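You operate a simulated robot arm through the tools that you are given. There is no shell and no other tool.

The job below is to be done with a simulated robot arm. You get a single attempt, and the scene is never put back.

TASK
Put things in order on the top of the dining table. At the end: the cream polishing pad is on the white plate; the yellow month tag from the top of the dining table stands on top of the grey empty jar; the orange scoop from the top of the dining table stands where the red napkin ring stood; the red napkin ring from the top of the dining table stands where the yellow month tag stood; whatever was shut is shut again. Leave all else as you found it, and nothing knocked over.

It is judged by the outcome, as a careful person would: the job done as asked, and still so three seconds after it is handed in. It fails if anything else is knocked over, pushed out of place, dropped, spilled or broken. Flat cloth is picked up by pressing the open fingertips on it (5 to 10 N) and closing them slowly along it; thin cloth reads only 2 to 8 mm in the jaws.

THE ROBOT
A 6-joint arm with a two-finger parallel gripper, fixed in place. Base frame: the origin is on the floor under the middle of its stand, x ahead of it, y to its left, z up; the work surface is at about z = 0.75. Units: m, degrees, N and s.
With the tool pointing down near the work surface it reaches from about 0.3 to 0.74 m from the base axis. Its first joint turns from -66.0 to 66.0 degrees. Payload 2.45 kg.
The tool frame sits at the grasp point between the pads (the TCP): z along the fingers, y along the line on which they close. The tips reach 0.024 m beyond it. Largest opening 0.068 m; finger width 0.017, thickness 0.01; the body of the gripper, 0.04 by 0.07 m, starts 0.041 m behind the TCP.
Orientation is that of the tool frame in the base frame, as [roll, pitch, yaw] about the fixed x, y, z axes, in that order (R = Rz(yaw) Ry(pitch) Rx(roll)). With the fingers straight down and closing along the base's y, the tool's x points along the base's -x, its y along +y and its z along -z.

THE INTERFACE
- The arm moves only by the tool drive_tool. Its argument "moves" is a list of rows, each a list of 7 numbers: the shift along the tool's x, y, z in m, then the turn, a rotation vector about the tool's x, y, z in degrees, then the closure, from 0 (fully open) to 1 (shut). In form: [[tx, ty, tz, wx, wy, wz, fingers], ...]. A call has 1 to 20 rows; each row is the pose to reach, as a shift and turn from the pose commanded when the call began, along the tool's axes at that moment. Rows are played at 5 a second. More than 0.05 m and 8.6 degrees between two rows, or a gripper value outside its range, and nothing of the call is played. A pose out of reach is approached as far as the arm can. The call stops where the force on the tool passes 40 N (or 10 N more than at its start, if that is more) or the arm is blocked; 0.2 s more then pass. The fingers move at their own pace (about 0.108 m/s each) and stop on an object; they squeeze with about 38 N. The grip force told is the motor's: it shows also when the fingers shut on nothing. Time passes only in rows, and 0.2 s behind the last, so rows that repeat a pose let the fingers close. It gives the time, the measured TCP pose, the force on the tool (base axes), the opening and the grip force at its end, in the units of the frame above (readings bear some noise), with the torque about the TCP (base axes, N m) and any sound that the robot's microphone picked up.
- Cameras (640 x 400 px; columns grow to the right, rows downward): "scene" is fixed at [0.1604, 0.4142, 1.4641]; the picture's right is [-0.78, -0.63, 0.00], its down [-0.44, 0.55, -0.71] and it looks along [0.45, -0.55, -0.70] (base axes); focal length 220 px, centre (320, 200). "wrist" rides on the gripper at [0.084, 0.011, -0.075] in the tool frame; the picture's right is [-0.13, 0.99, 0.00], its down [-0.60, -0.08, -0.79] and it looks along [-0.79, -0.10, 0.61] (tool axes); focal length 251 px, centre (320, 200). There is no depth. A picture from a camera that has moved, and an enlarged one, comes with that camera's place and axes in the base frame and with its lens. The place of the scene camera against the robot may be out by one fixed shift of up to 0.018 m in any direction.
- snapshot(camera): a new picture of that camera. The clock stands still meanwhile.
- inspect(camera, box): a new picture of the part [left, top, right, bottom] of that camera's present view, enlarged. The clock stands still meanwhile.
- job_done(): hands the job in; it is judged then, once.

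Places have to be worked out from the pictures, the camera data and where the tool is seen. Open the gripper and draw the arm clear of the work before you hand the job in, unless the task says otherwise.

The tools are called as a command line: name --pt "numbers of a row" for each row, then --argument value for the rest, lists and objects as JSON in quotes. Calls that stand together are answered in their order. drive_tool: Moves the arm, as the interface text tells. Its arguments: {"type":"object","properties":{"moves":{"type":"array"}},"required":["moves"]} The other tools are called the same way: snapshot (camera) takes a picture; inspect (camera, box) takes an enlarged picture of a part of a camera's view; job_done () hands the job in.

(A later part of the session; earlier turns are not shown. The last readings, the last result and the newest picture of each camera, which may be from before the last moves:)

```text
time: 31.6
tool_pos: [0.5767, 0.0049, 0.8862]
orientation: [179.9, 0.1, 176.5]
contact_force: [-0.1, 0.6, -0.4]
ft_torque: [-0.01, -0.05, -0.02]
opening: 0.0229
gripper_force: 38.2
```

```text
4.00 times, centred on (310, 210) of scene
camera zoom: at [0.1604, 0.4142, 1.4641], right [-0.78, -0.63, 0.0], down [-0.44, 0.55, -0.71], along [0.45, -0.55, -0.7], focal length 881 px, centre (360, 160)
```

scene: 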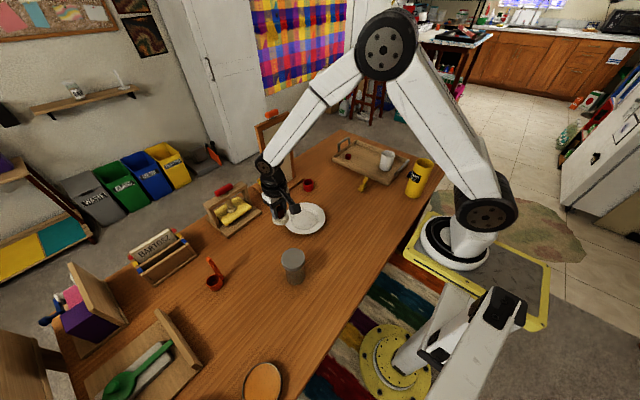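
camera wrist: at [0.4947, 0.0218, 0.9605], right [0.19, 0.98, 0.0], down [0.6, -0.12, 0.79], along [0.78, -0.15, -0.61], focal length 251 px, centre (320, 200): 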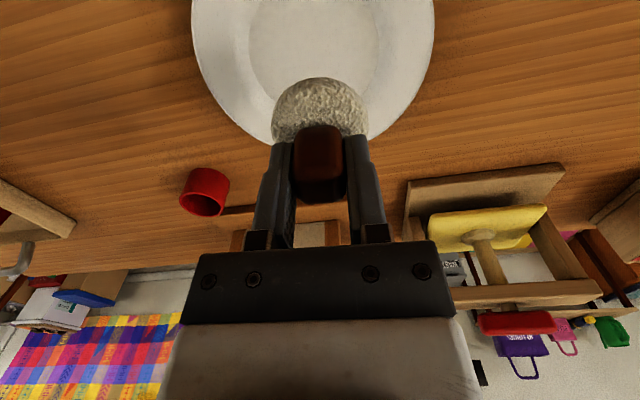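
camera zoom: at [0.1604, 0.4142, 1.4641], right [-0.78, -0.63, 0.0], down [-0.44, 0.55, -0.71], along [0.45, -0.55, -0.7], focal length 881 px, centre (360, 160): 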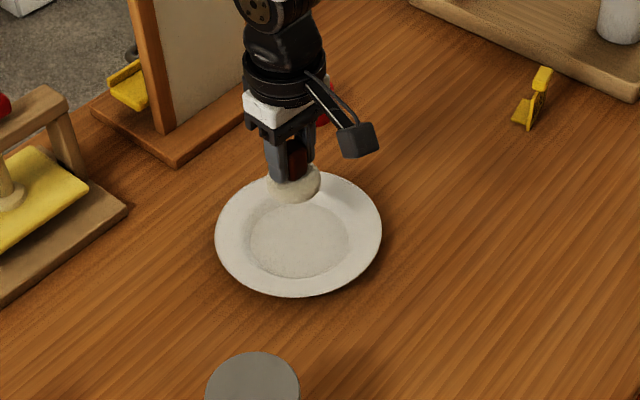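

The pad hangs over the plate's centre. I descend slowly towards contact.

drive_tool --pt "0.001 0 0.005 0 0 0 1" --pt "0.002 0 0.014 0 0 0 1" --pt "0.003 0 0.025 0 0 0 1" --pt "0.003 0 0.036 0 0 0 1" --pt "0.003 0 0.047 0 0 0 1" --pt "0.003 0 0.055 0 0 0 1" --pt "0.003 0 0.06 0 0 0 1" --pt "0.003 0 0.063 0 0 0 1" --pt "0.003 0 0.063 0 0 0 1"

snapshot --camera "wrist"

inspect --camera "scene" --box '[270, 180, 350, 240]'

```text
time: 33.6
tool_pos: [0.5739, 0.0042, 0.8255]
orientation: [179.9, 0.0, 176.5]
contact_force: [0.2, 0.6, -1.0]
ft_torque: [0.0, 0.03, 0.0]
opening: 0.0228
gripper_force: 38.0
```

```text
taken
camera wrist: at [0.4929, 0.0205, 0.8979], right [0.19, 0.98, 0.0], down [0.6, -0.12, 0.79], along [0.78, -0.15, -0.61], focal length 251 px, centre (320, 200)
```

wrist: 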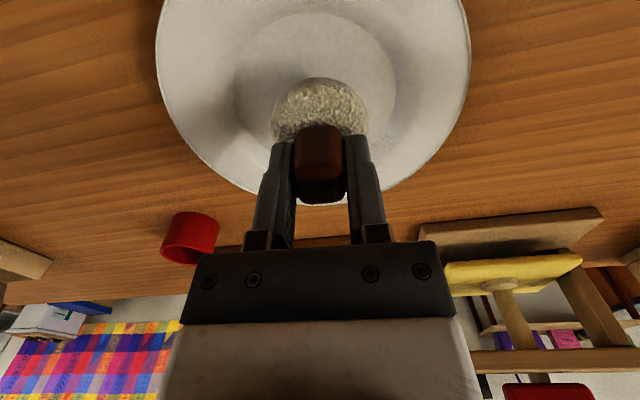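

```text
6.67 times, centred on (310, 210) of scene
camera zoom: at [0.1604, 0.4142, 1.4641], right [-0.78, -0.63, 0.0], down [-0.44, 0.55, -0.71], along [0.45, -0.55, -0.7], focal length 1469 px, centre (387, 133)
```

zoom: 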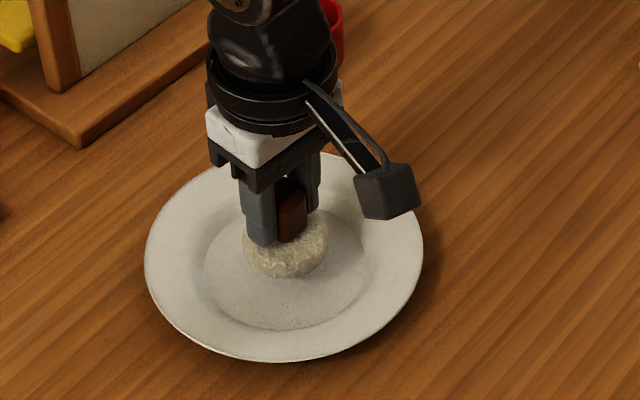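

Centred in the plate's flat; about 2 cm to go. I descend in small steps.

drive_tool --pt "0 0 0.003 0 0 0 1" --pt "0 0 0.006 0 0 0 1" --pt "0 0 0.009 0 0 0 1" --pt "0 0 0.012 0 0 0 1" --pt "0 0 0.014 0 0 0 1" --pt "0 0 0.015 0 0 0 1" --pt "0 0 0.016 0 0 0 1" --pt "0 0 0.016 0 0 0 1"

```text
time: 35.4
tool_pos: [0.5731, 0.0049, 0.8085]
orientation: [180.0, 0.1, 176.4]
contact_force: [-0.6, 0.4, -1.1]
ft_torque: [0.01, 0.04, 0.01]
opening: 0.023
gripper_force: 38.1
```

No contact yet at 0.8085; continuing in 1 mm steps.

drive_tool --pt "0 0 0.001 0 0 0 1" --pt "0 0 0.002 0 0 0 1" --pt "0 0 0.003 0 0 0 1" --pt "0 0 0.004 0 0 0 1" --pt "0 0 0.004 0 0 0 1"

inspect --camera "scene" --box '[270, 180, 350, 240]'

```text
time: 36.6
tool_pos: [0.5739, 0.0055, 0.8053]
orientation: [-180.0, 0.1, 176.4]
contact_force: [0.4, -0.4, -0.4]
ft_torque: [0.01, 0.02, -0.02]
opening: 0.0231
gripper_force: 37.9
```

```text
6.67 times, centred on (310, 210) of scene
camera zoom: at [0.1604, 0.4142, 1.4641], right [-0.78, -0.63, 0.0], down [-0.44, 0.55, -0.71], along [0.45, -0.55, -0.7], focal length 1469 px, centre (387, 133)
```

zoom: 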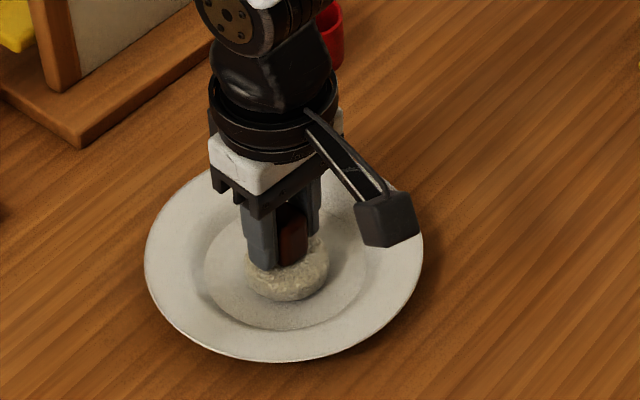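

drive_tool --pt "0 0 0.001 0 0 0 1" --pt "0 0 0.002 0 0 0 1" --pt "0 0 0.003 0 0 0 1" --pt "0 0 0.003 0 0 0 1"

```text
time: 37.6
tool_pos: [0.5738, 0.0052, 0.8011]
orientation: [179.9, 0.1, 176.3]
contact_force: [-4.6, -2.9, 11.6]
ft_torque: [-0.11, 0.15, -0.01]
opening: 0.0229
gripper_force: 38.0
```

Contact (11.6 N up). I ease back 1.5 mm and open the fingers gently.

drive_tool --pt "0 0 -0.001 0 0 0 1" --pt "0 0 -0.0015 0 0 0 1" --pt "0 0 -0.0015 0 0 0 0.6" --pt "0 0 -0.0015 0 0 0 0.5" --pt "0 0 -0.0015 0 0 0 0.3" --pt "0 0 -0.0015 0 0 0 0" --pt "0 0 -0.0015 0 0 0 0"

snapshot --camera "wrist"

```text
time: 39.2
tool_pos: [0.5729, 0.0055, 0.8036]
orientation: [-179.9, 0.1, 176.4]
contact_force: [-1.0, -0.2, -0.6]
ft_torque: [0.02, -0.02, 0.01]
opening: 0.0678
gripper_force: 0.1
```

```text
taken
camera wrist: at [0.4916, 0.021, 0.8762], right [0.19, 0.98, 0.0], down [0.6, -0.12, 0.79], along [0.78, -0.15, -0.61], focal length 251 px, centre (320, 200)
```

wrist: 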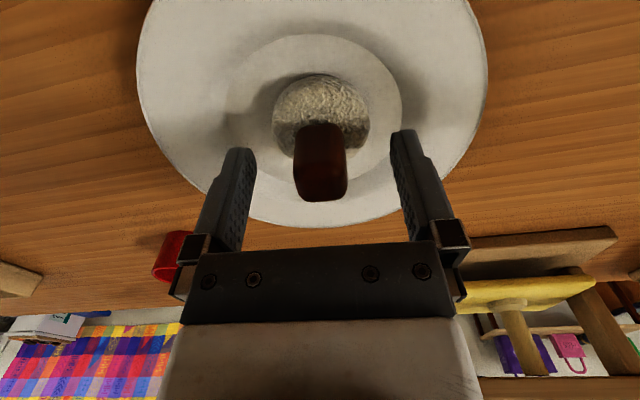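

The pad is standing on the plate, released. I rise straight up and then move over to look at the yellow tag.

drive_tool --pt "0 0 -0.01 0 0 0 0" --pt "0 0 -0.03 0 0 0 0" --pt "0 0 -0.07 0 0 0 0" --pt "0 0 -0.11 0 0 0 0" --pt "0 0 -0.15 0 0 0 0" --pt "0.0178 -0.0438 -0.15 0 0 5.2 0" --pt "0.0356 -0.0876 -0.15 0 0 10.4 0" --pt "0.0534 -0.1314 -0.15 0 0 15.6 0" --pt "0.0712 -0.1752 -0.15 0 0 20.8 0" --pt "0.089 -0.219 -0.15 0 0 26 0" --pt "0.1068 -0.2627 -0.15 0 0 31.4 0" --pt "0.1068 -0.2627 -0.15 0 0 31.4 0"

snapshot --camera "wrist"

snapshot --camera "scene"

```text
time: 41.8
tool_pos: [0.4479, -0.2509, 0.9536]
orientation: [179.9, 0.1, 144.9]
contact_force: [0.1, 0.4, 0.5]
ft_torque: [0.01, 0.02, -0.03]
opening: 0.068
gripper_force: 0.1
```

```text
taken
camera wrist: at [0.3871, -0.1952, 1.0264], right [0.67, 0.74, 0.0], down [0.45, -0.41, 0.79], along [0.59, -0.54, -0.61], focal length 251 px, centre (320, 200)
```

wrist: 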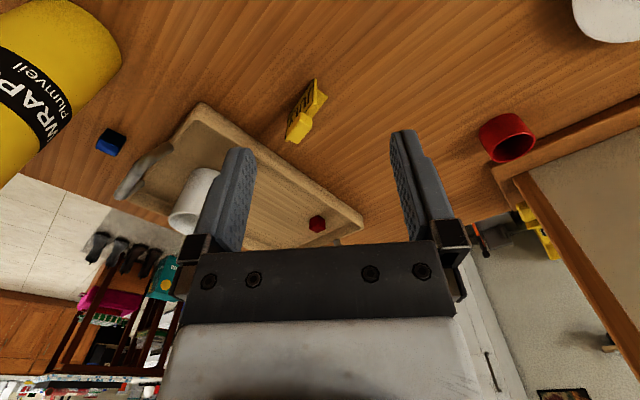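

```text
taken
```

scene: 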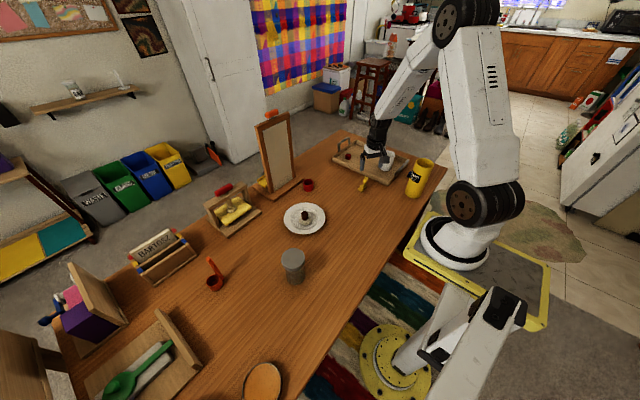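

Pad is on the plate. Now a close look at the tag, the ring and the far side of the yellow canister.

inspect --camera "wrist" --box '[250, 60, 370, 160]'

inspect --camera "wrist" --box '[440, 80, 600, 200]'

inspect --camera "scene" --box '[330, 130, 450, 220]'

inspect --camera "scene" --box '[260, 160, 350, 240]'

```text
4.00 times, centred on (310, 110) of wrist
camera zoom: at [0.3871, -0.1952, 1.0264], right [0.67, 0.74, 0.0], down [0.45, -0.41, 0.79], along [0.59, -0.54, -0.61], focal length 1006 px, centre (360, 560)
```

zoom: 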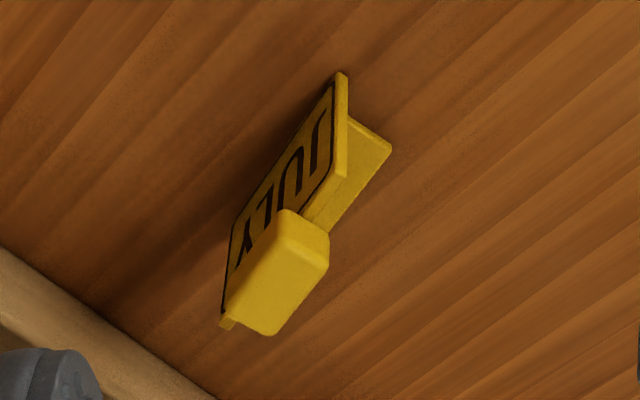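

```text
3.33 times, centred on (520, 140) of wrist
camera zoom: at [0.3871, -0.1952, 1.0264], right [0.67, 0.74, 0.0], down [0.45, -0.41, 0.79], along [0.59, -0.54, -0.61], focal length 838 px, centre (-347, 400)
```

zoom: 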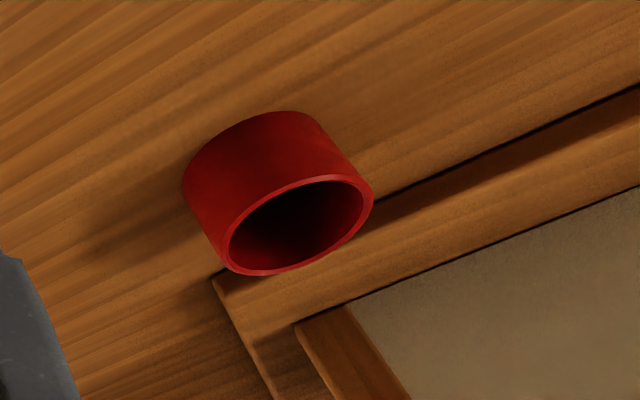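

```text
4.44 times, centred on (390, 175) of scene
camera zoom: at [0.1604, 0.4142, 1.4641], right [-0.78, -0.63, 0.0], down [-0.44, 0.55, -0.71], along [0.45, -0.55, -0.7], focal length 979 px, centre (9, 311)
```

zoom: 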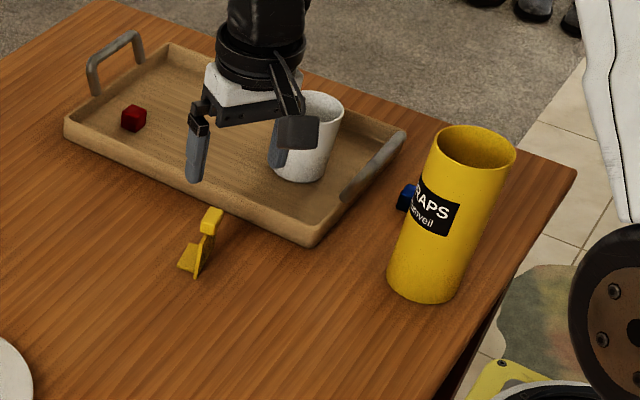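

```text
5.00 times, centred on (305, 200) of scene
camera zoom: at [0.1604, 0.4142, 1.4641], right [-0.78, -0.63, 0.0], down [-0.44, 0.55, -0.71], along [0.45, -0.55, -0.7], focal length 1101 px, centre (395, 200)
```

zoom: 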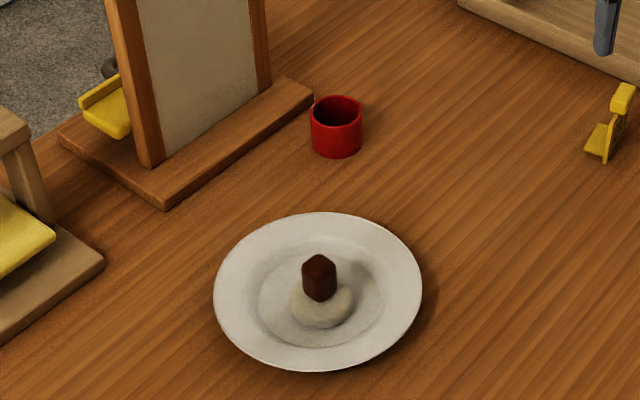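

The tag ("JULY") is an upright plate about 6 cm long with a foot behind and a grip block on top, around (0.494, -0.325). I rotate the tool so the fingers close across the plate's thickness and hover above it.

drive_tool --pt "-0.013 -0.0057 0.009 0 0 7 0" --pt "-0.0267 -0.0113 0.018 0 0 14 0" --pt "-0.04 -0.017 0.027 0 0 21 0" --pt "-0.0535 -0.0227 0.036 0 0 28 0" --pt "-0.0668 -0.0283 0.045 0 0 35 0" --pt "-0.0802 -0.034 0.0536 0 0 41.6 0" --pt "-0.0802 -0.034 0.0536 0 0 41.6 0"

snapshot --camera "wrist"

inspect --camera "wrist" --box '[230, 0, 410, 150]'

```text
time: 43.4
tool_pos: [0.4967, -0.3242, 0.9002]
orientation: [179.9, 0.0, 103.4]
contact_force: [-0.4, 0.7, -0.4]
ft_torque: [-0.02, 0.03, -0.01]
opening: 0.0678
gripper_force: 0.1
```

```text
taken
camera wrist: at [0.4893, -0.2403, 0.9736], right [0.99, 0.1, 0.0], down [0.06, -0.61, 0.79], along [0.08, -0.79, -0.61], focal length 251 px, centre (320, 200)
```

wrist: 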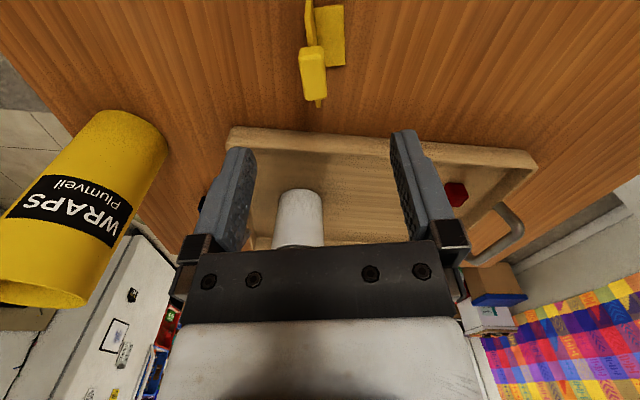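

```text
2.67 times, centred on (320, 75) of wrist
camera zoom: at [0.4893, -0.2403, 0.9736], right [0.99, 0.1, 0.0], down [0.06, -0.61, 0.79], along [0.08, -0.79, -0.61], focal length 670 px, centre (320, 533)
```

zoom: 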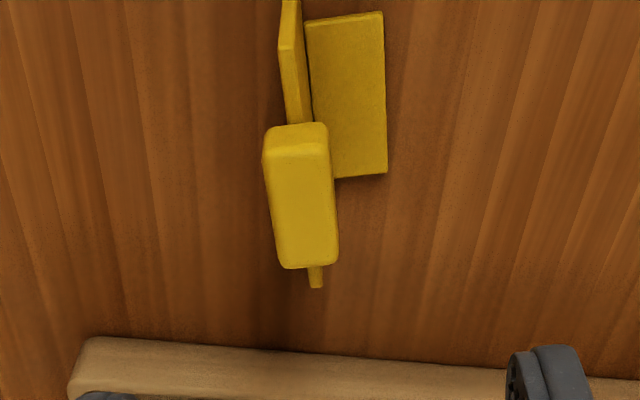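

I now see the block at (0.4935, -0.320) and the foot behind it. I fine-tune by 2.4° and a few millimetres and descend part way.

drive_tool --pt "0.0048 -0.0021 0.01 0 0 2.4 0" --pt "0.0048 -0.0021 0.03 0 0 2.4 0" --pt "0.0048 -0.0021 0.05 0 0 2.4 0" --pt "0.0048 -0.0021 0.06 0 0 2.4 0" --pt "0.0048 -0.0021 0.06 0 0 2.4 0"

snapshot --camera "wrist"

inspect --camera "wrist" --box '[220, 20, 420, 180]'

```text
time: 44.6
tool_pos: [0.4945, -0.3195, 0.8406]
orientation: [179.9, 0.0, 100.9]
contact_force: [0.3, 0.3, 0.3]
ft_torque: [0.04, -0.01, 0.02]
opening: 0.0679
gripper_force: 0.0
```

```text
taken
camera wrist: at [0.491, -0.2349, 0.9137], right [1.0, 0.06, 0.0], down [0.04, -0.61, 0.79], along [0.05, -0.79, -0.61], focal length 251 px, centre (320, 200)
```

wrist: 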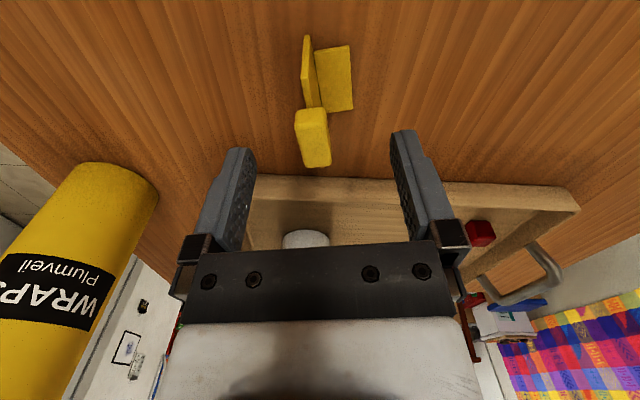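

```text
2.50 times, centred on (320, 100) of wrist
camera zoom: at [0.491, -0.2349, 0.9137], right [1.0, 0.06, 0.0], down [0.04, -0.61, 0.79], along [0.05, -0.79, -0.61], focal length 629 px, centre (320, 450)
```

zoom: 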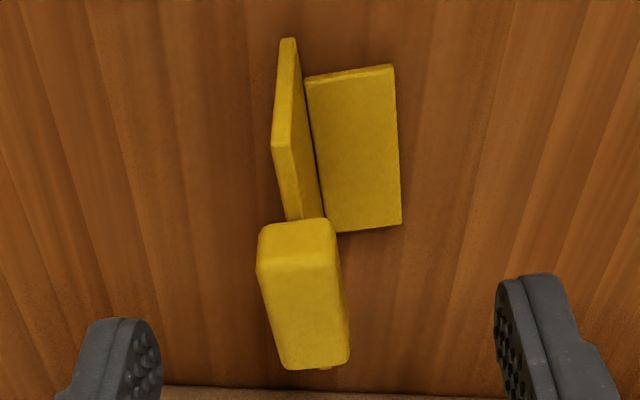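

Block is about 2.7 mm off to the left of the grip line; I correct and go down to z≈0.80, then check.

drive_tool --pt "0 -0.0027 0.006 0 0 0 0" --pt "0 -0.0027 0.016 0 0 0 0" --pt "0 -0.0027 0.026 0 0 0 0" --pt "0 -0.0027 0.034 0 0 0 0" --pt "0 -0.0027 0.039 0 0 0 0" --pt "0 -0.0027 0.039 0 0 0 0"

snapshot --camera "wrist"

inspect --camera "wrist" --box '[220, 60, 420, 220]'

```text
time: 46.0
tool_pos: [0.4902, -0.3222, 0.8006]
orientation: [179.9, -0.1, 101.0]
contact_force: [0.5, 0.1, 0.3]
ft_torque: [0.01, 0.03, -0.01]
opening: 0.0682
gripper_force: 0.0
```

```text
taken
camera wrist: at [0.4866, -0.2366, 0.8748], right [1.0, 0.06, 0.0], down [0.04, -0.61, 0.79], along [0.05, -0.79, -0.61], focal length 251 px, centre (320, 200)
```

wrist: 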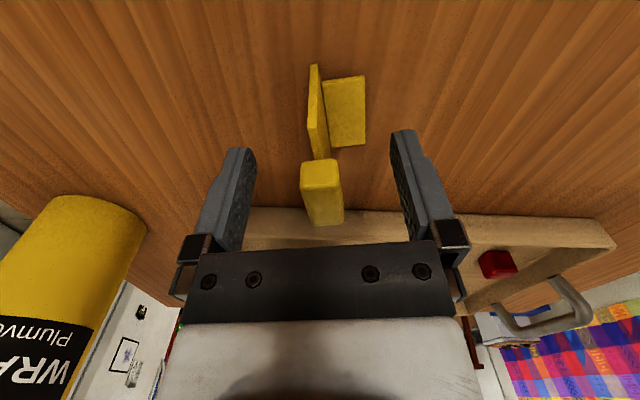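

```text
2.50 times, centred on (320, 140) of wrist
camera zoom: at [0.4866, -0.2366, 0.8748], right [1.0, 0.06, 0.0], down [0.04, -0.61, 0.79], along [0.05, -0.79, -0.61], focal length 629 px, centre (320, 350)
```

zoom: 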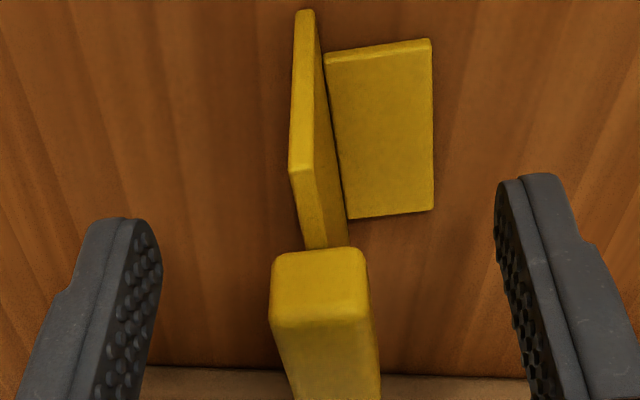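

Centred. I raise 4 mm to put the block mid-pad and close gently.

drive_tool --pt "0 0 -0.004 0 0 0 0" --pt "0 0 -0.004 0 0 0 0.4" --pt "0 0 -0.004 0 0 0 0.6" --pt "0 0 -0.004 0 0 0 0.7" --pt "0 0 -0.004 0 0 0 0.8" --pt "0 0 -0.004 0 0 0 1" --pt "0 0 -0.004 0 0 0 1" --pt "0 0 -0.004 0 0 0 1"

inspect --camera "wrist" --box '[220, 60, 420, 220]'

```text
time: 47.8
tool_pos: [0.4907, -0.3224, 0.8055]
orientation: [179.9, 0.0, 101.0]
contact_force: [0.0, 0.6, -0.6]
ft_torque: [-0.03, 0.02, 0.03]
opening: 0.0145
gripper_force: 33.9
```

```text
2.50 times, centred on (320, 140) of wrist
camera zoom: at [0.4868, -0.237, 0.879], right [1.0, 0.06, 0.0], down [0.04, -0.61, 0.79], along [0.05, -0.79, -0.61], focal length 629 px, centre (320, 350)
```

zoom: 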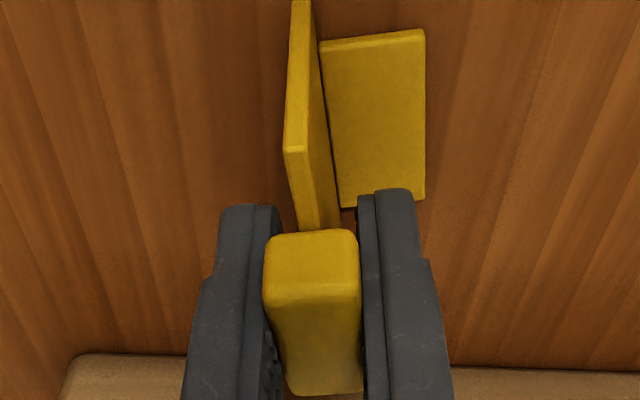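

Gripped at 14.5 mm. The tag's spot is recorded as about (0.496, -0.321). I lift slowly.

drive_tool --pt "0 0 -0.002 0 0 0 1" --pt "0 0 -0.005 0 0 0 1" --pt "0 0 -0.01 0 0 0 1" --pt "0 0 -0.018 0 0 0 1" --pt "0 0 -0.028 0 0 0 1" --pt "0 0 -0.039 0 0 0 1" --pt "0 0 -0.05 0 0 0 1" --pt "0 0 -0.061 0 0 0 1" --pt "0 0 -0.072 0 0 0 1" --pt "0 0 -0.083 0 0 0 1" --pt "0 0 -0.094 0 0 0 1" --pt "0 0 -0.105 0 0 0 1" --pt "0 0 -0.116 0 0 0 1" --pt "0 0 -0.127 0 0 0 1" --pt "0 0 -0.138 0 0 0 1" --pt "0 0 -0.147 0 0 0 1" --pt "0 0 -0.152 0 0 0 1" --pt "0 0 -0.154 0 0 0 1"

snapshot --camera "wrist"

```text
time: 51.6
tool_pos: [0.4898, -0.3218, 0.9583]
orientation: [179.8, 0.1, 101.1]
contact_force: [-0.9, 0.0, -0.7]
ft_torque: [-0.02, -0.03, 0.0]
opening: 0.0145
gripper_force: 34.3
```

```text
taken
camera wrist: at [0.4863, -0.2368, 1.0323], right [1.0, 0.06, 0.0], down [0.04, -0.61, 0.79], along [0.05, -0.79, -0.61], focal length 251 px, centre (320, 200)
```

wrist: 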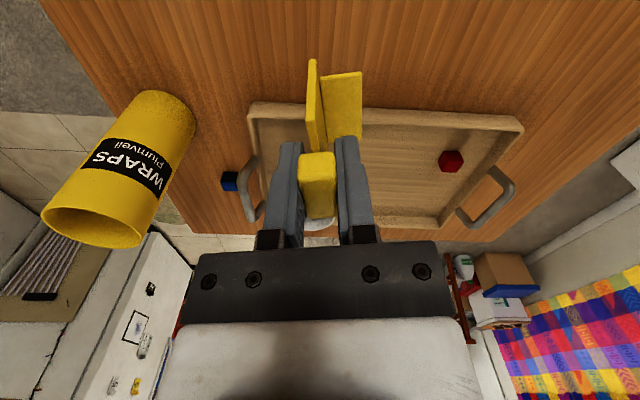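

The tag hangs straight in the grip. I carry it slowly toward the jar, keeping the orientation, at a height that clears the jar.

drive_tool --pt "0.003 0.0003 -0.0005 0 0 0 1" --pt "0.009 0.0008 -0.0015 0 0 0 1" --pt "0.018 0.0017 -0.003 0 0 0 1" --pt "0.03 0.0028 -0.005 0 0 0 1" --pt "0.048 0.0044 -0.007 0 0 0 1" --pt "0.066 0.0061 -0.01 0 0 0 1" --pt "0.087 0.0081 -0.0125 0 0 0 1" --pt "0.108 0.01 -0.015 0 0 0 1" --pt "0.129 0.012 -0.018 0 0 0 1" --pt "0.15 0.0139 -0.021 0 0 0 1" --pt "0.171 0.0158 -0.024 0 0 0 1" --pt "0.192 0.0178 -0.027 0 0 0 1" --pt "0.213 0.0197 -0.03 0 0 0 1" --pt "0.234 0.0217 -0.033 0 0 0 1" --pt "0.252 0.0233 -0.0355 0 0 0 1" --pt "0.27 0.025 -0.038 0 0 0 1" --pt "0.285 0.0264 -0.04 0 0 0 1" --pt "0.294 0.0272 -0.041 0 0 0 1" --pt "0.3 0.0278 -0.042 0 0 0 1" --pt "0.3 0.0278 -0.042 0 0 0 1"

snapshot --camera "wrist"

snapshot --camera "scene"

```text
time: 55.8
tool_pos: [0.4589, -0.0211, 1.0015]
orientation: [179.8, 0.0, 101.0]
contact_force: [-0.5, -0.1, 0.4]
ft_torque: [0.02, 0.01, 0.0]
opening: 0.0145
gripper_force: 34.0
```

```text
taken
camera wrist: at [0.4556, 0.0634, 1.0745], right [1.0, 0.06, 0.0], down [0.04, -0.61, 0.79], along [0.05, -0.79, -0.61], focal length 251 px, centre (320, 200)
```

wrist: 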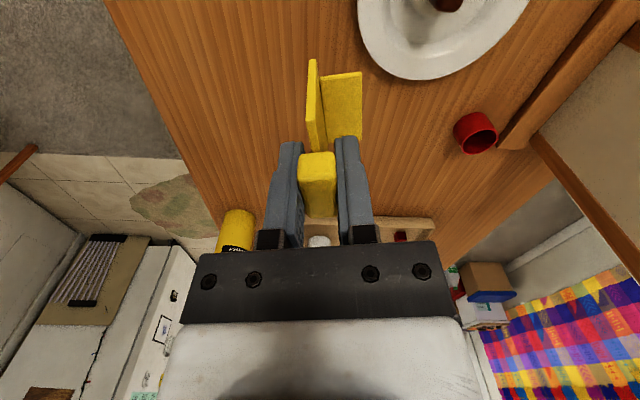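

```text
taken
```

scene: 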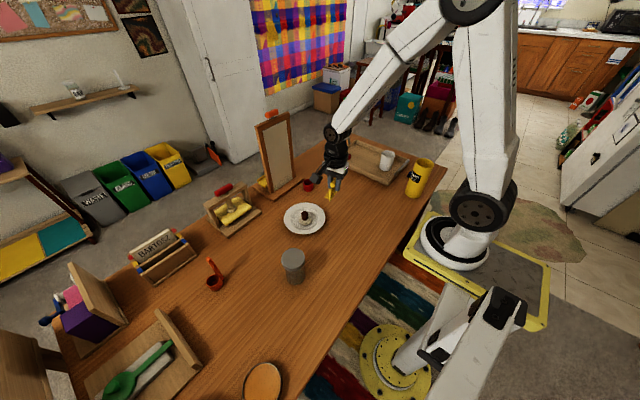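

Tag still firm. From three earlier views, the jar's lid is centred near (0.4386, 0.201) with its top at z≈0.86; I go there slowly while turning the tool to a comfortable yaw.

drive_tool --pt "0.003 0.0002 0 0 0 -0.7 1" --pt "0.01 0.0008 0 0 0 -2.3 1" --pt "0.02 0.0016 0 0 0 -4.5 1" --pt "0.033 0.0026 0 0 0 -7.5 1" --pt "0.046 0.0037 0 0 0 -10.5 1" --pt "0.059 0.0047 0 0 0 -13.4 1" --pt "0.072 0.0057 0 0 0 -16.4 1" --pt "0.085 0.0068 0 0 0 -19.3 1" --pt "0.098 0.0078 0 0 0 -22.3 1" --pt "0.111 0.0088 0 0 0 -25.2 1" --pt "0.124 0.0099 0 0 0 -28.2 1" --pt "0.137 0.0109 0 0 0 -31.1 1" --pt "0.15 0.012 0 0 0 -34.1 1" --pt "0.163 0.013 0 0 0 -37 1" --pt "0.176 0.014 0 0 0 -40 1" --pt "0.189 0.0151 0 0 0 -43 1" --pt "0.201 0.016 0 0 0 -45.7 1" --pt "0.21 0.0167 0 0 0 -47.7 1" --pt "0.2157 0.0172 0 0 0 -49 1" --pt "0.2157 0.0172 0 0 0 -49 1"

snapshot --camera "wrist"

inspect --camera "wrist" --box '[220, 0, 420, 160]'

inspect --camera "scene" --box '[240, 180, 360, 300]'

```text
time: 60.0
tool_pos: [0.4355, 0.1954, 1.0013]
orientation: [-180.0, 0.0, 150.2]
contact_force: [-0.1, 0.8, -0.5]
ft_torque: [0.03, 0.02, 0.0]
opening: 0.0146
gripper_force: 34.3
```

```text
taken
camera wrist: at [0.3696, 0.2469, 1.0748], right [0.61, 0.8, 0.0], down [0.48, -0.37, 0.79], along [0.63, -0.48, -0.61], focal length 251 px, centre (320, 200)
```

wrist: 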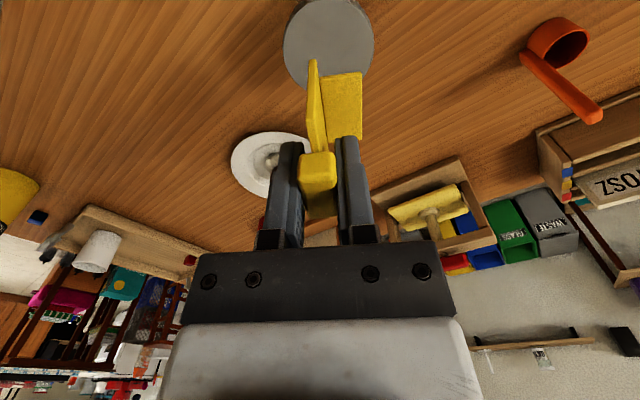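

```text
2.50 times, centred on (320, 80) of wrist
camera zoom: at [0.3696, 0.2469, 1.0748], right [0.61, 0.8, 0.0], down [0.48, -0.37, 0.79], along [0.63, -0.48, -0.61], focal length 629 px, centre (320, 500)
```

zoom: 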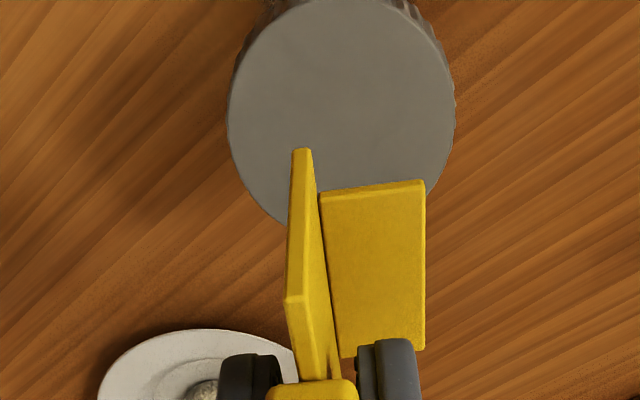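

```text
3.33 times, centred on (300, 240) of scene
camera zoom: at [0.1604, 0.4142, 1.4641], right [-0.78, -0.63, 0.0], down [-0.44, 0.55, -0.71], along [0.45, -0.55, -0.7], focal length 734 px, centre (387, 67)
```

zoom: 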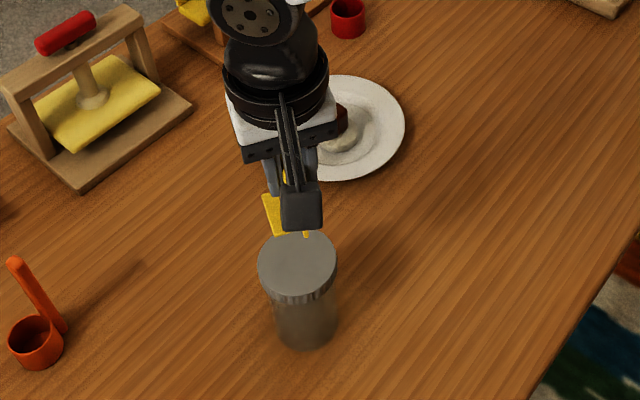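

The tag is right over the lid (lid centre (0.439, 0.203)). I descend slowly to just above it.

drive_tool --pt "0.001 0 0.003 0 0 0 1" --pt "0.002 0 0.009 0 0 0 1" --pt "0.003 0 0.017 0 0 0 1" --pt "0.003 0 0.026 0 0 0 1" --pt "0.003 0 0.035 0 0 0 1" --pt "0.003 0 0.044 0 0 0 1" --pt "0.003 0 0.053 0 0 0 1" --pt "0.003 0 0.061 0 0 0 1" --pt "0.003 0 0.067 0 0 0 1" --pt "0.003 0 0.07 0 0 0 1" --pt "0.003 0 0.07 0 0 0 1"

inspect --camera "wrist" --box '[220, 0, 420, 160]'

inspect --camera "scene" --box '[250, 210, 340, 290]'

```text
time: 62.4
tool_pos: [0.4334, 0.1959, 0.9323]
orientation: [180.0, 0.1, 150.0]
contact_force: [0.5, 0.1, -0.7]
ft_torque: [0.0, -0.01, 0.01]
opening: 0.0145
gripper_force: 34.1
```

```text
2.50 times, centred on (320, 80) of wrist
camera zoom: at [0.3679, 0.2474, 1.0053], right [0.61, 0.79, 0.0], down [0.48, -0.37, 0.79], along [0.63, -0.48, -0.61], focal length 629 px, centre (320, 500)
```

zoom: 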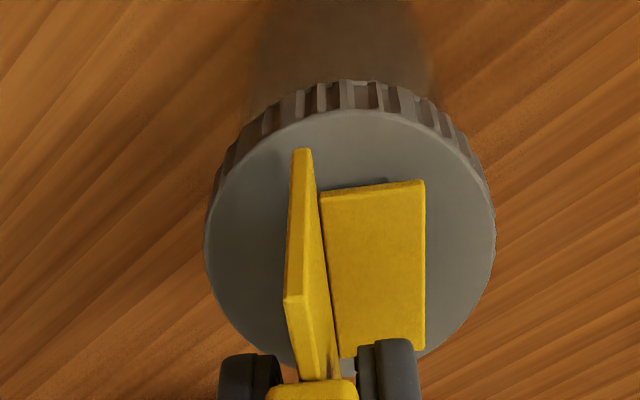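

```text
5.00 times, centred on (295, 250) of scene
camera zoom: at [0.1604, 0.4142, 1.4641], right [-0.78, -0.63, 0.0], down [-0.44, 0.55, -0.71], along [0.45, -0.55, -0.7], focal length 1101 px, centre (445, -50)
```

zoom: 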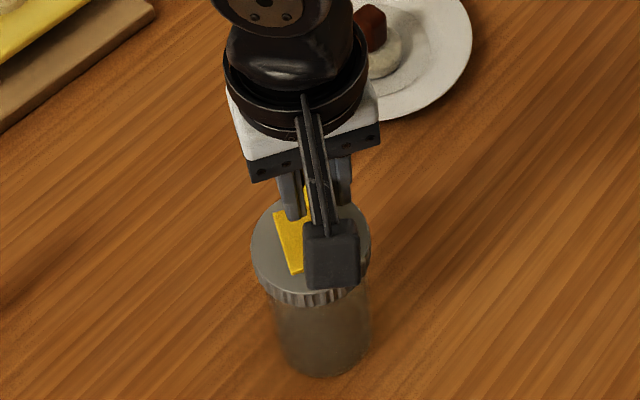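

Well placed over the lid. Final descent in small steps, watching force.

drive_tool --pt "0 0 0.003 0 0 0 1" --pt "0 0 0.006 0 0 0 1" --pt "0 0 0.009 0 0 0 1" --pt "0 0 0.011 0 0 0 1" --pt "0 0 0.012 0 0 0 1" --pt "0 0 0.012 0 0 0 1"

inspect --camera "wrist" --box '[220, 0, 420, 160]'

```text
time: 63.6
tool_pos: [0.4353, 0.1959, 0.9218]
orientation: [179.7, 0.2, 150.1]
contact_force: [-3.9, -1.8, 13.5]
ft_torque: [-0.02, 0.17, 0.01]
opening: 0.0146
gripper_force: 33.6
stopped in row 5: the force on the tool passed its limit at 42 N (the readings are from after the stop); the commanded pose is now the measured one
```

```text
2.50 times, centred on (320, 80) of wrist
camera zoom: at [0.3692, 0.2468, 0.995], right [0.61, 0.79, 0.01], down [0.48, -0.37, 0.79], along [0.63, -0.48, -0.61], focal length 629 px, centre (320, 500)
```

zoom: 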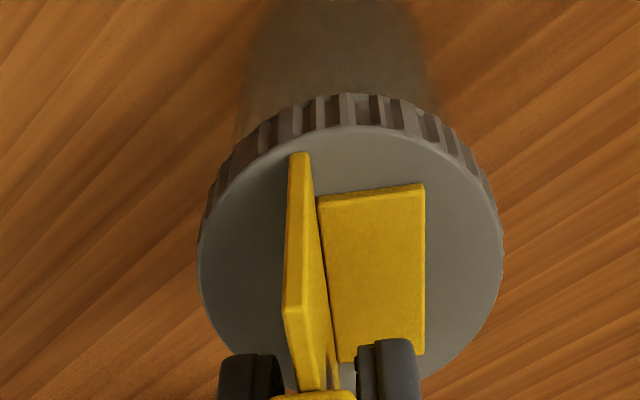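

Contact with the lid was reached at z≈0.922 (slightly higher than expected). I ease off about 0.8 mm and open slowly.

drive_tool --pt "0 0 -0.0004 0 0 0 1" --pt "0 0 -0.0008 0 0 0 1" --pt "0 0 -0.0008 0 0 0 1"

inspect --camera "wrist" --box '[220, 40, 420, 200]'

inspect --camera "scene" --box '[250, 210, 340, 290]'

```text
time: 64.4
tool_pos: [0.4343, 0.1955, 0.9224]
orientation: [179.7, 0.2, 149.9]
contact_force: [-1.4, -2.4, 6.4]
ft_torque: [-0.11, -0.08, -0.02]
opening: 0.0147
gripper_force: 34.3
```

```text
2.50 times, centred on (320, 120) of wrist
camera zoom: at [0.3691, 0.2468, 0.9949], right [0.61, 0.79, 0.01], down [0.48, -0.37, 0.8], along [0.63, -0.48, -0.61], focal length 629 px, centre (320, 400)
```

zoom: 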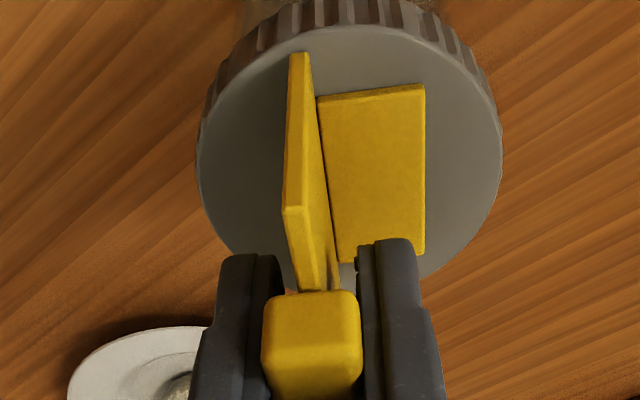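

```text
5.00 times, centred on (295, 250) of scene
camera zoom: at [0.1603, 0.4142, 1.4642], right [-0.78, -0.63, 0.0], down [-0.44, 0.55, -0.71], along [0.45, -0.55, -0.7], focal length 1101 px, centre (445, -50)
```

zoom: 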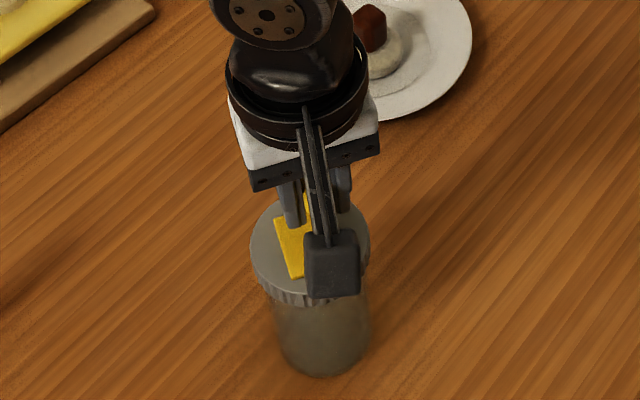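

Light contact (6 N). Easing another 0.5 mm, then opening gradually.

drive_tool --pt "0 0 -0.0005 0 0 0 1" --pt "0 0 -0.0005 0 0 0 0.78" --pt "0 0 -0.0005 0 0 0 0.74" --pt "0 0 -0.0005 0 0 0 0.68" --pt "0 0 -0.0005 0 0 0 0.55" --pt "0 0 -0.0005 0 0 0 0.35" --pt "0 0 -0.0005 0 0 0 0.1" --pt "0 0 -0.0005 0 0 0 0"

inspect --camera "wrist" --box '[220, 40, 420, 200]'

```text
time: 66.2
tool_pos: [0.4353, 0.1947, 0.9224]
orientation: [179.7, 0.2, 150.0]
contact_force: [0.3, -0.2, -0.3]
ft_torque: [-0.02, 0.02, -0.01]
opening: 0.068
gripper_force: 0.0
```

```text
2.50 times, centred on (320, 120) of wrist
camera zoom: at [0.3694, 0.2466, 0.9958], right [0.61, 0.79, 0.0], down [0.48, -0.37, 0.79], along [0.63, -0.48, -0.61], focal length 629 px, centre (320, 400)
```

zoom: 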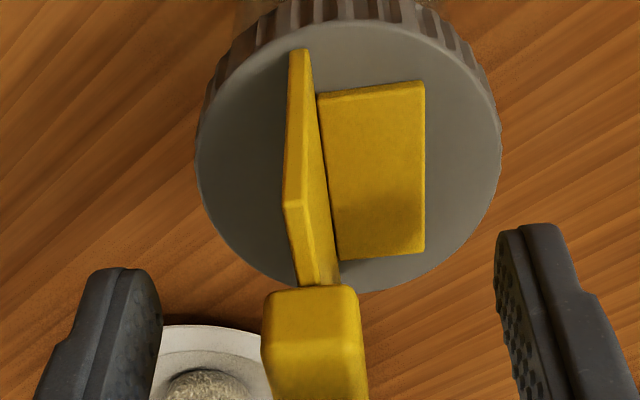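

The tag stands free on the lid. I retract straight up.

drive_tool --pt "0 0 -0.005 0 0 0 0" --pt "0 0 -0.015 0 0 0 0" --pt "0 0 -0.03 0 0 0 0" --pt "0 0 -0.06 0 0 0 0" --pt "0 0 -0.09 0 0 0 0" --pt "0 0 -0.11 0 0 0 0" --pt "0 0 -0.11 0 0 0 0"

inspect --camera "scene" --box '[250, 210, 340, 290]'

snapshot --camera "wrist"

```text
time: 67.8
tool_pos: [0.4333, 0.1966, 1.0317]
orientation: [179.9, 0.2, 150.0]
contact_force: [-0.2, 0.7, 0.4]
ft_torque: [0.03, 0.01, -0.01]
opening: 0.0681
gripper_force: 0.0
```

```text
5.00 times, centred on (295, 250) of scene
camera zoom: at [0.1604, 0.4142, 1.4641], right [-0.78, -0.63, 0.0], down [-0.44, 0.55, -0.71], along [0.45, -0.55, -0.7], focal length 1101 px, centre (445, -50)
```

zoom: 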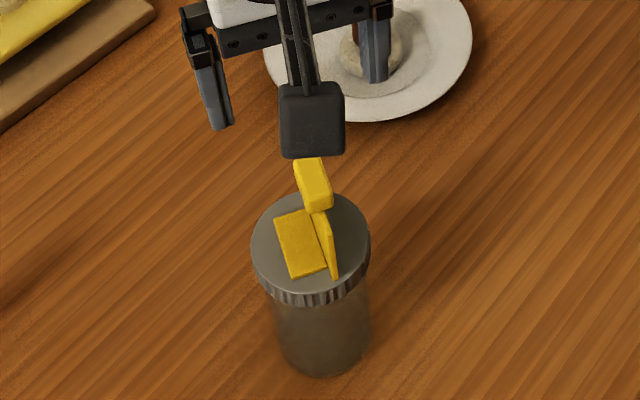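

```text
taken
camera wrist: at [0.3674, 0.2485, 1.1048], right [0.61, 0.79, 0.0], down [0.48, -0.37, 0.79], along [0.63, -0.48, -0.61], focal length 251 px, centre (320, 200)
```

wrist: 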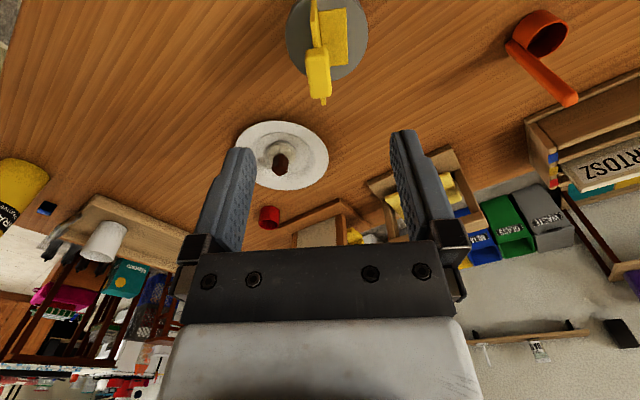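

The tag stands on the jar. Next the red ring: I move above its near side to look at it and the framed board behind it.

drive_tool --pt "-0.031 -0.0202 0.0 0 0 -2 0" --pt "-0.062 -0.0405 0.0 0 0 -4 0" --pt "-0.093 -0.0607 0.0 0 0 -6 0" --pt "-0.124 -0.0809 0.005 0 0 -8 0" --pt "-0.155 -0.1012 0.01 0 0 -10 0" --pt "-0.186 -0.1214 0.02 0 0 -12 0" --pt "-0.217 -0.1416 0.03 0 0 -14 0" --pt "-0.248 -0.1618 0.04 0 0 -16 0" --pt "-0.279 -0.1821 0.05 0 0 -18 0" --pt "-0.3096 -0.2023 0.05 0 0 -20 0" --pt "-0.3096 -0.2023 0.05 0 0 -20 0"

snapshot --camera "wrist"

snapshot --camera "scene"

```text
time: 70.2
tool_pos: [0.602, -0.1359, 0.9797]
orientation: [179.9, 0.3, 170.1]
contact_force: [0.4, -0.1, 0.6]
ft_torque: [0.0, -0.01, -0.03]
opening: 0.0679
gripper_force: 0.1
```

```text
taken
camera wrist: at [0.5222, -0.1105, 1.0531], right [0.3, 0.95, 0.0], down [0.58, -0.18, 0.8], along [0.76, -0.23, -0.61], focal length 251 px, centre (320, 200)
```

wrist: 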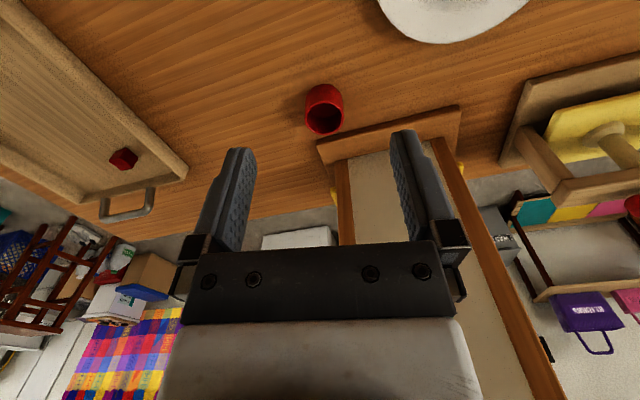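

```text
taken
```

scene: 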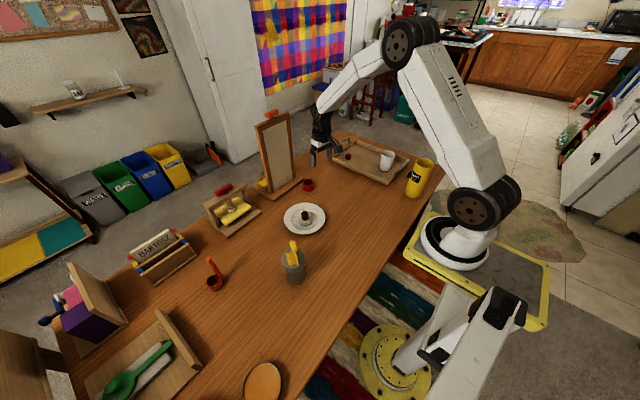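

Zooming on the ring and the board's frame to measure the clearance.

inspect --camera "wrist" --box '[270, 50, 430, 170]'

inspect --camera "scene" --box '[240, 100, 360, 210]'

```text
3.33 times, centred on (350, 110) of wrist
camera zoom: at [0.5222, -0.1105, 1.0531], right [0.3, 0.95, 0.0], down [0.58, -0.18, 0.8], along [0.76, -0.23, -0.61], focal length 838 px, centre (220, 500)
```

zoom: 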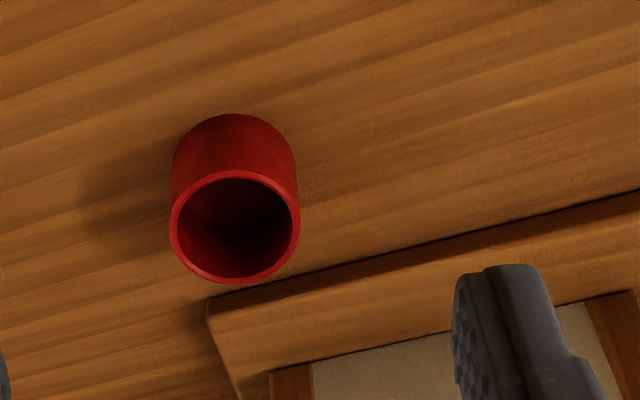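

```text
3.64 times, centred on (300, 155) of scene
camera zoom: at [0.1604, 0.4142, 1.4641], right [-0.78, -0.63, 0.0], down [-0.44, 0.55, -0.71], along [0.45, -0.55, -0.7], focal length 801 px, centre (393, 364)
```

zoom: 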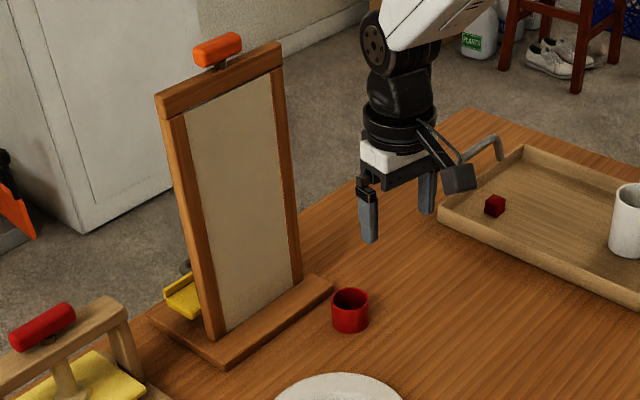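

Ring: centre about (0.6985, -0.158), 47 mm wide, 37 mm high; the board's base is ~2 cm behind it, so closing along y is safe. I go above it.

drive_tool --pt "-0.02 -0.001 0.0 0 0 0 0" --pt "-0.045 -0.0024 0.0 0 0 0 0" --pt "-0.075 -0.004 0.02 0 0 0 0" --pt "-0.0989 -0.0052 0.05 0 0 0 0" --pt "-0.0989 -0.0052 0.085 0 0 0 0" --pt "-0.0989 -0.0052 0.12 0 0 0 0" --pt "-0.0989 -0.0052 0.12 0 0 0 0"

snapshot --camera "wrist"

inspect --camera "wrist" --box '[220, 20, 420, 180]'

inspect --camera "scene" --box '[240, 100, 360, 210]'

```text
time: 71.8
tool_pos: [0.7012, -0.1555, 0.8603]
orientation: [179.8, 0.4, 170.0]
contact_force: [1.0, -0.1, -0.3]
ft_torque: [-0.05, 0.02, 0.01]
opening: 0.068
gripper_force: 0.1
```

```text
taken
camera wrist: at [0.6209, -0.1301, 0.934], right [0.3, 0.95, 0.0], down [0.58, -0.18, 0.8], along [0.76, -0.24, -0.61], focal length 251 px, centre (320, 200)
```

wrist: 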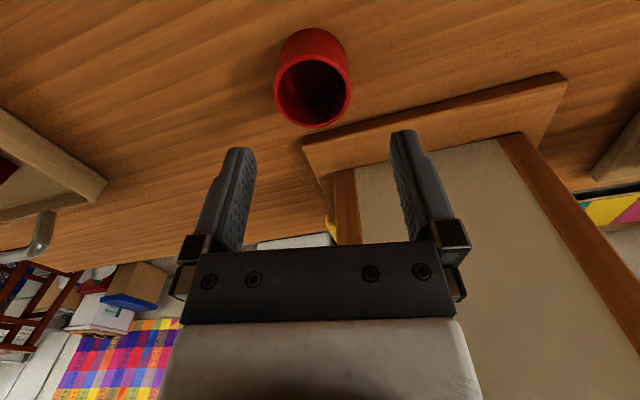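

```text
2.50 times, centred on (320, 100) of wrist
camera zoom: at [0.6209, -0.1301, 0.934], right [0.3, 0.95, 0.0], down [0.58, -0.18, 0.8], along [0.76, -0.24, -0.61], focal length 629 px, centre (320, 450)
```

zoom: 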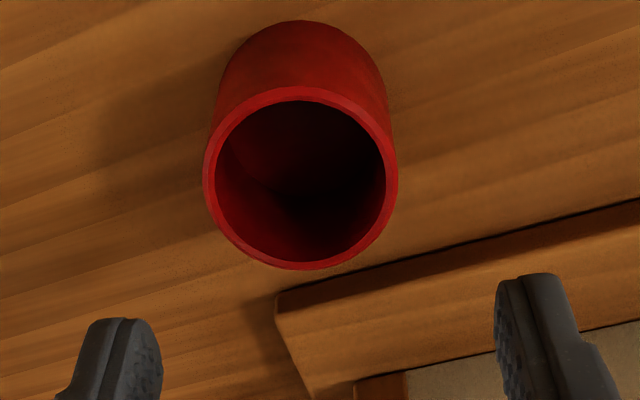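

```text
3.64 times, centred on (300, 155) of scene
camera zoom: at [0.1604, 0.4142, 1.4641], right [-0.78, -0.63, 0.0], down [-0.44, 0.55, -0.71], along [0.45, -0.55, -0.7], focal length 801 px, centre (393, 364)
```

zoom: 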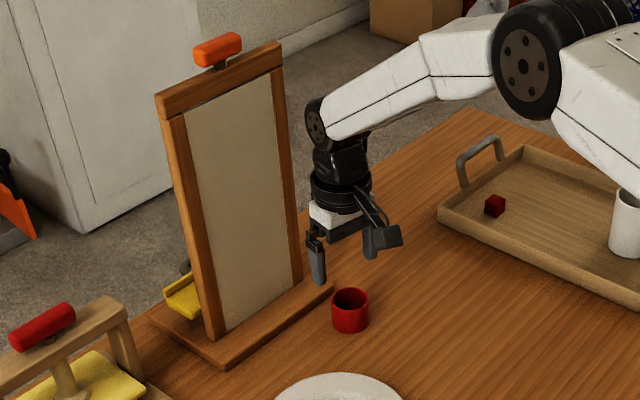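

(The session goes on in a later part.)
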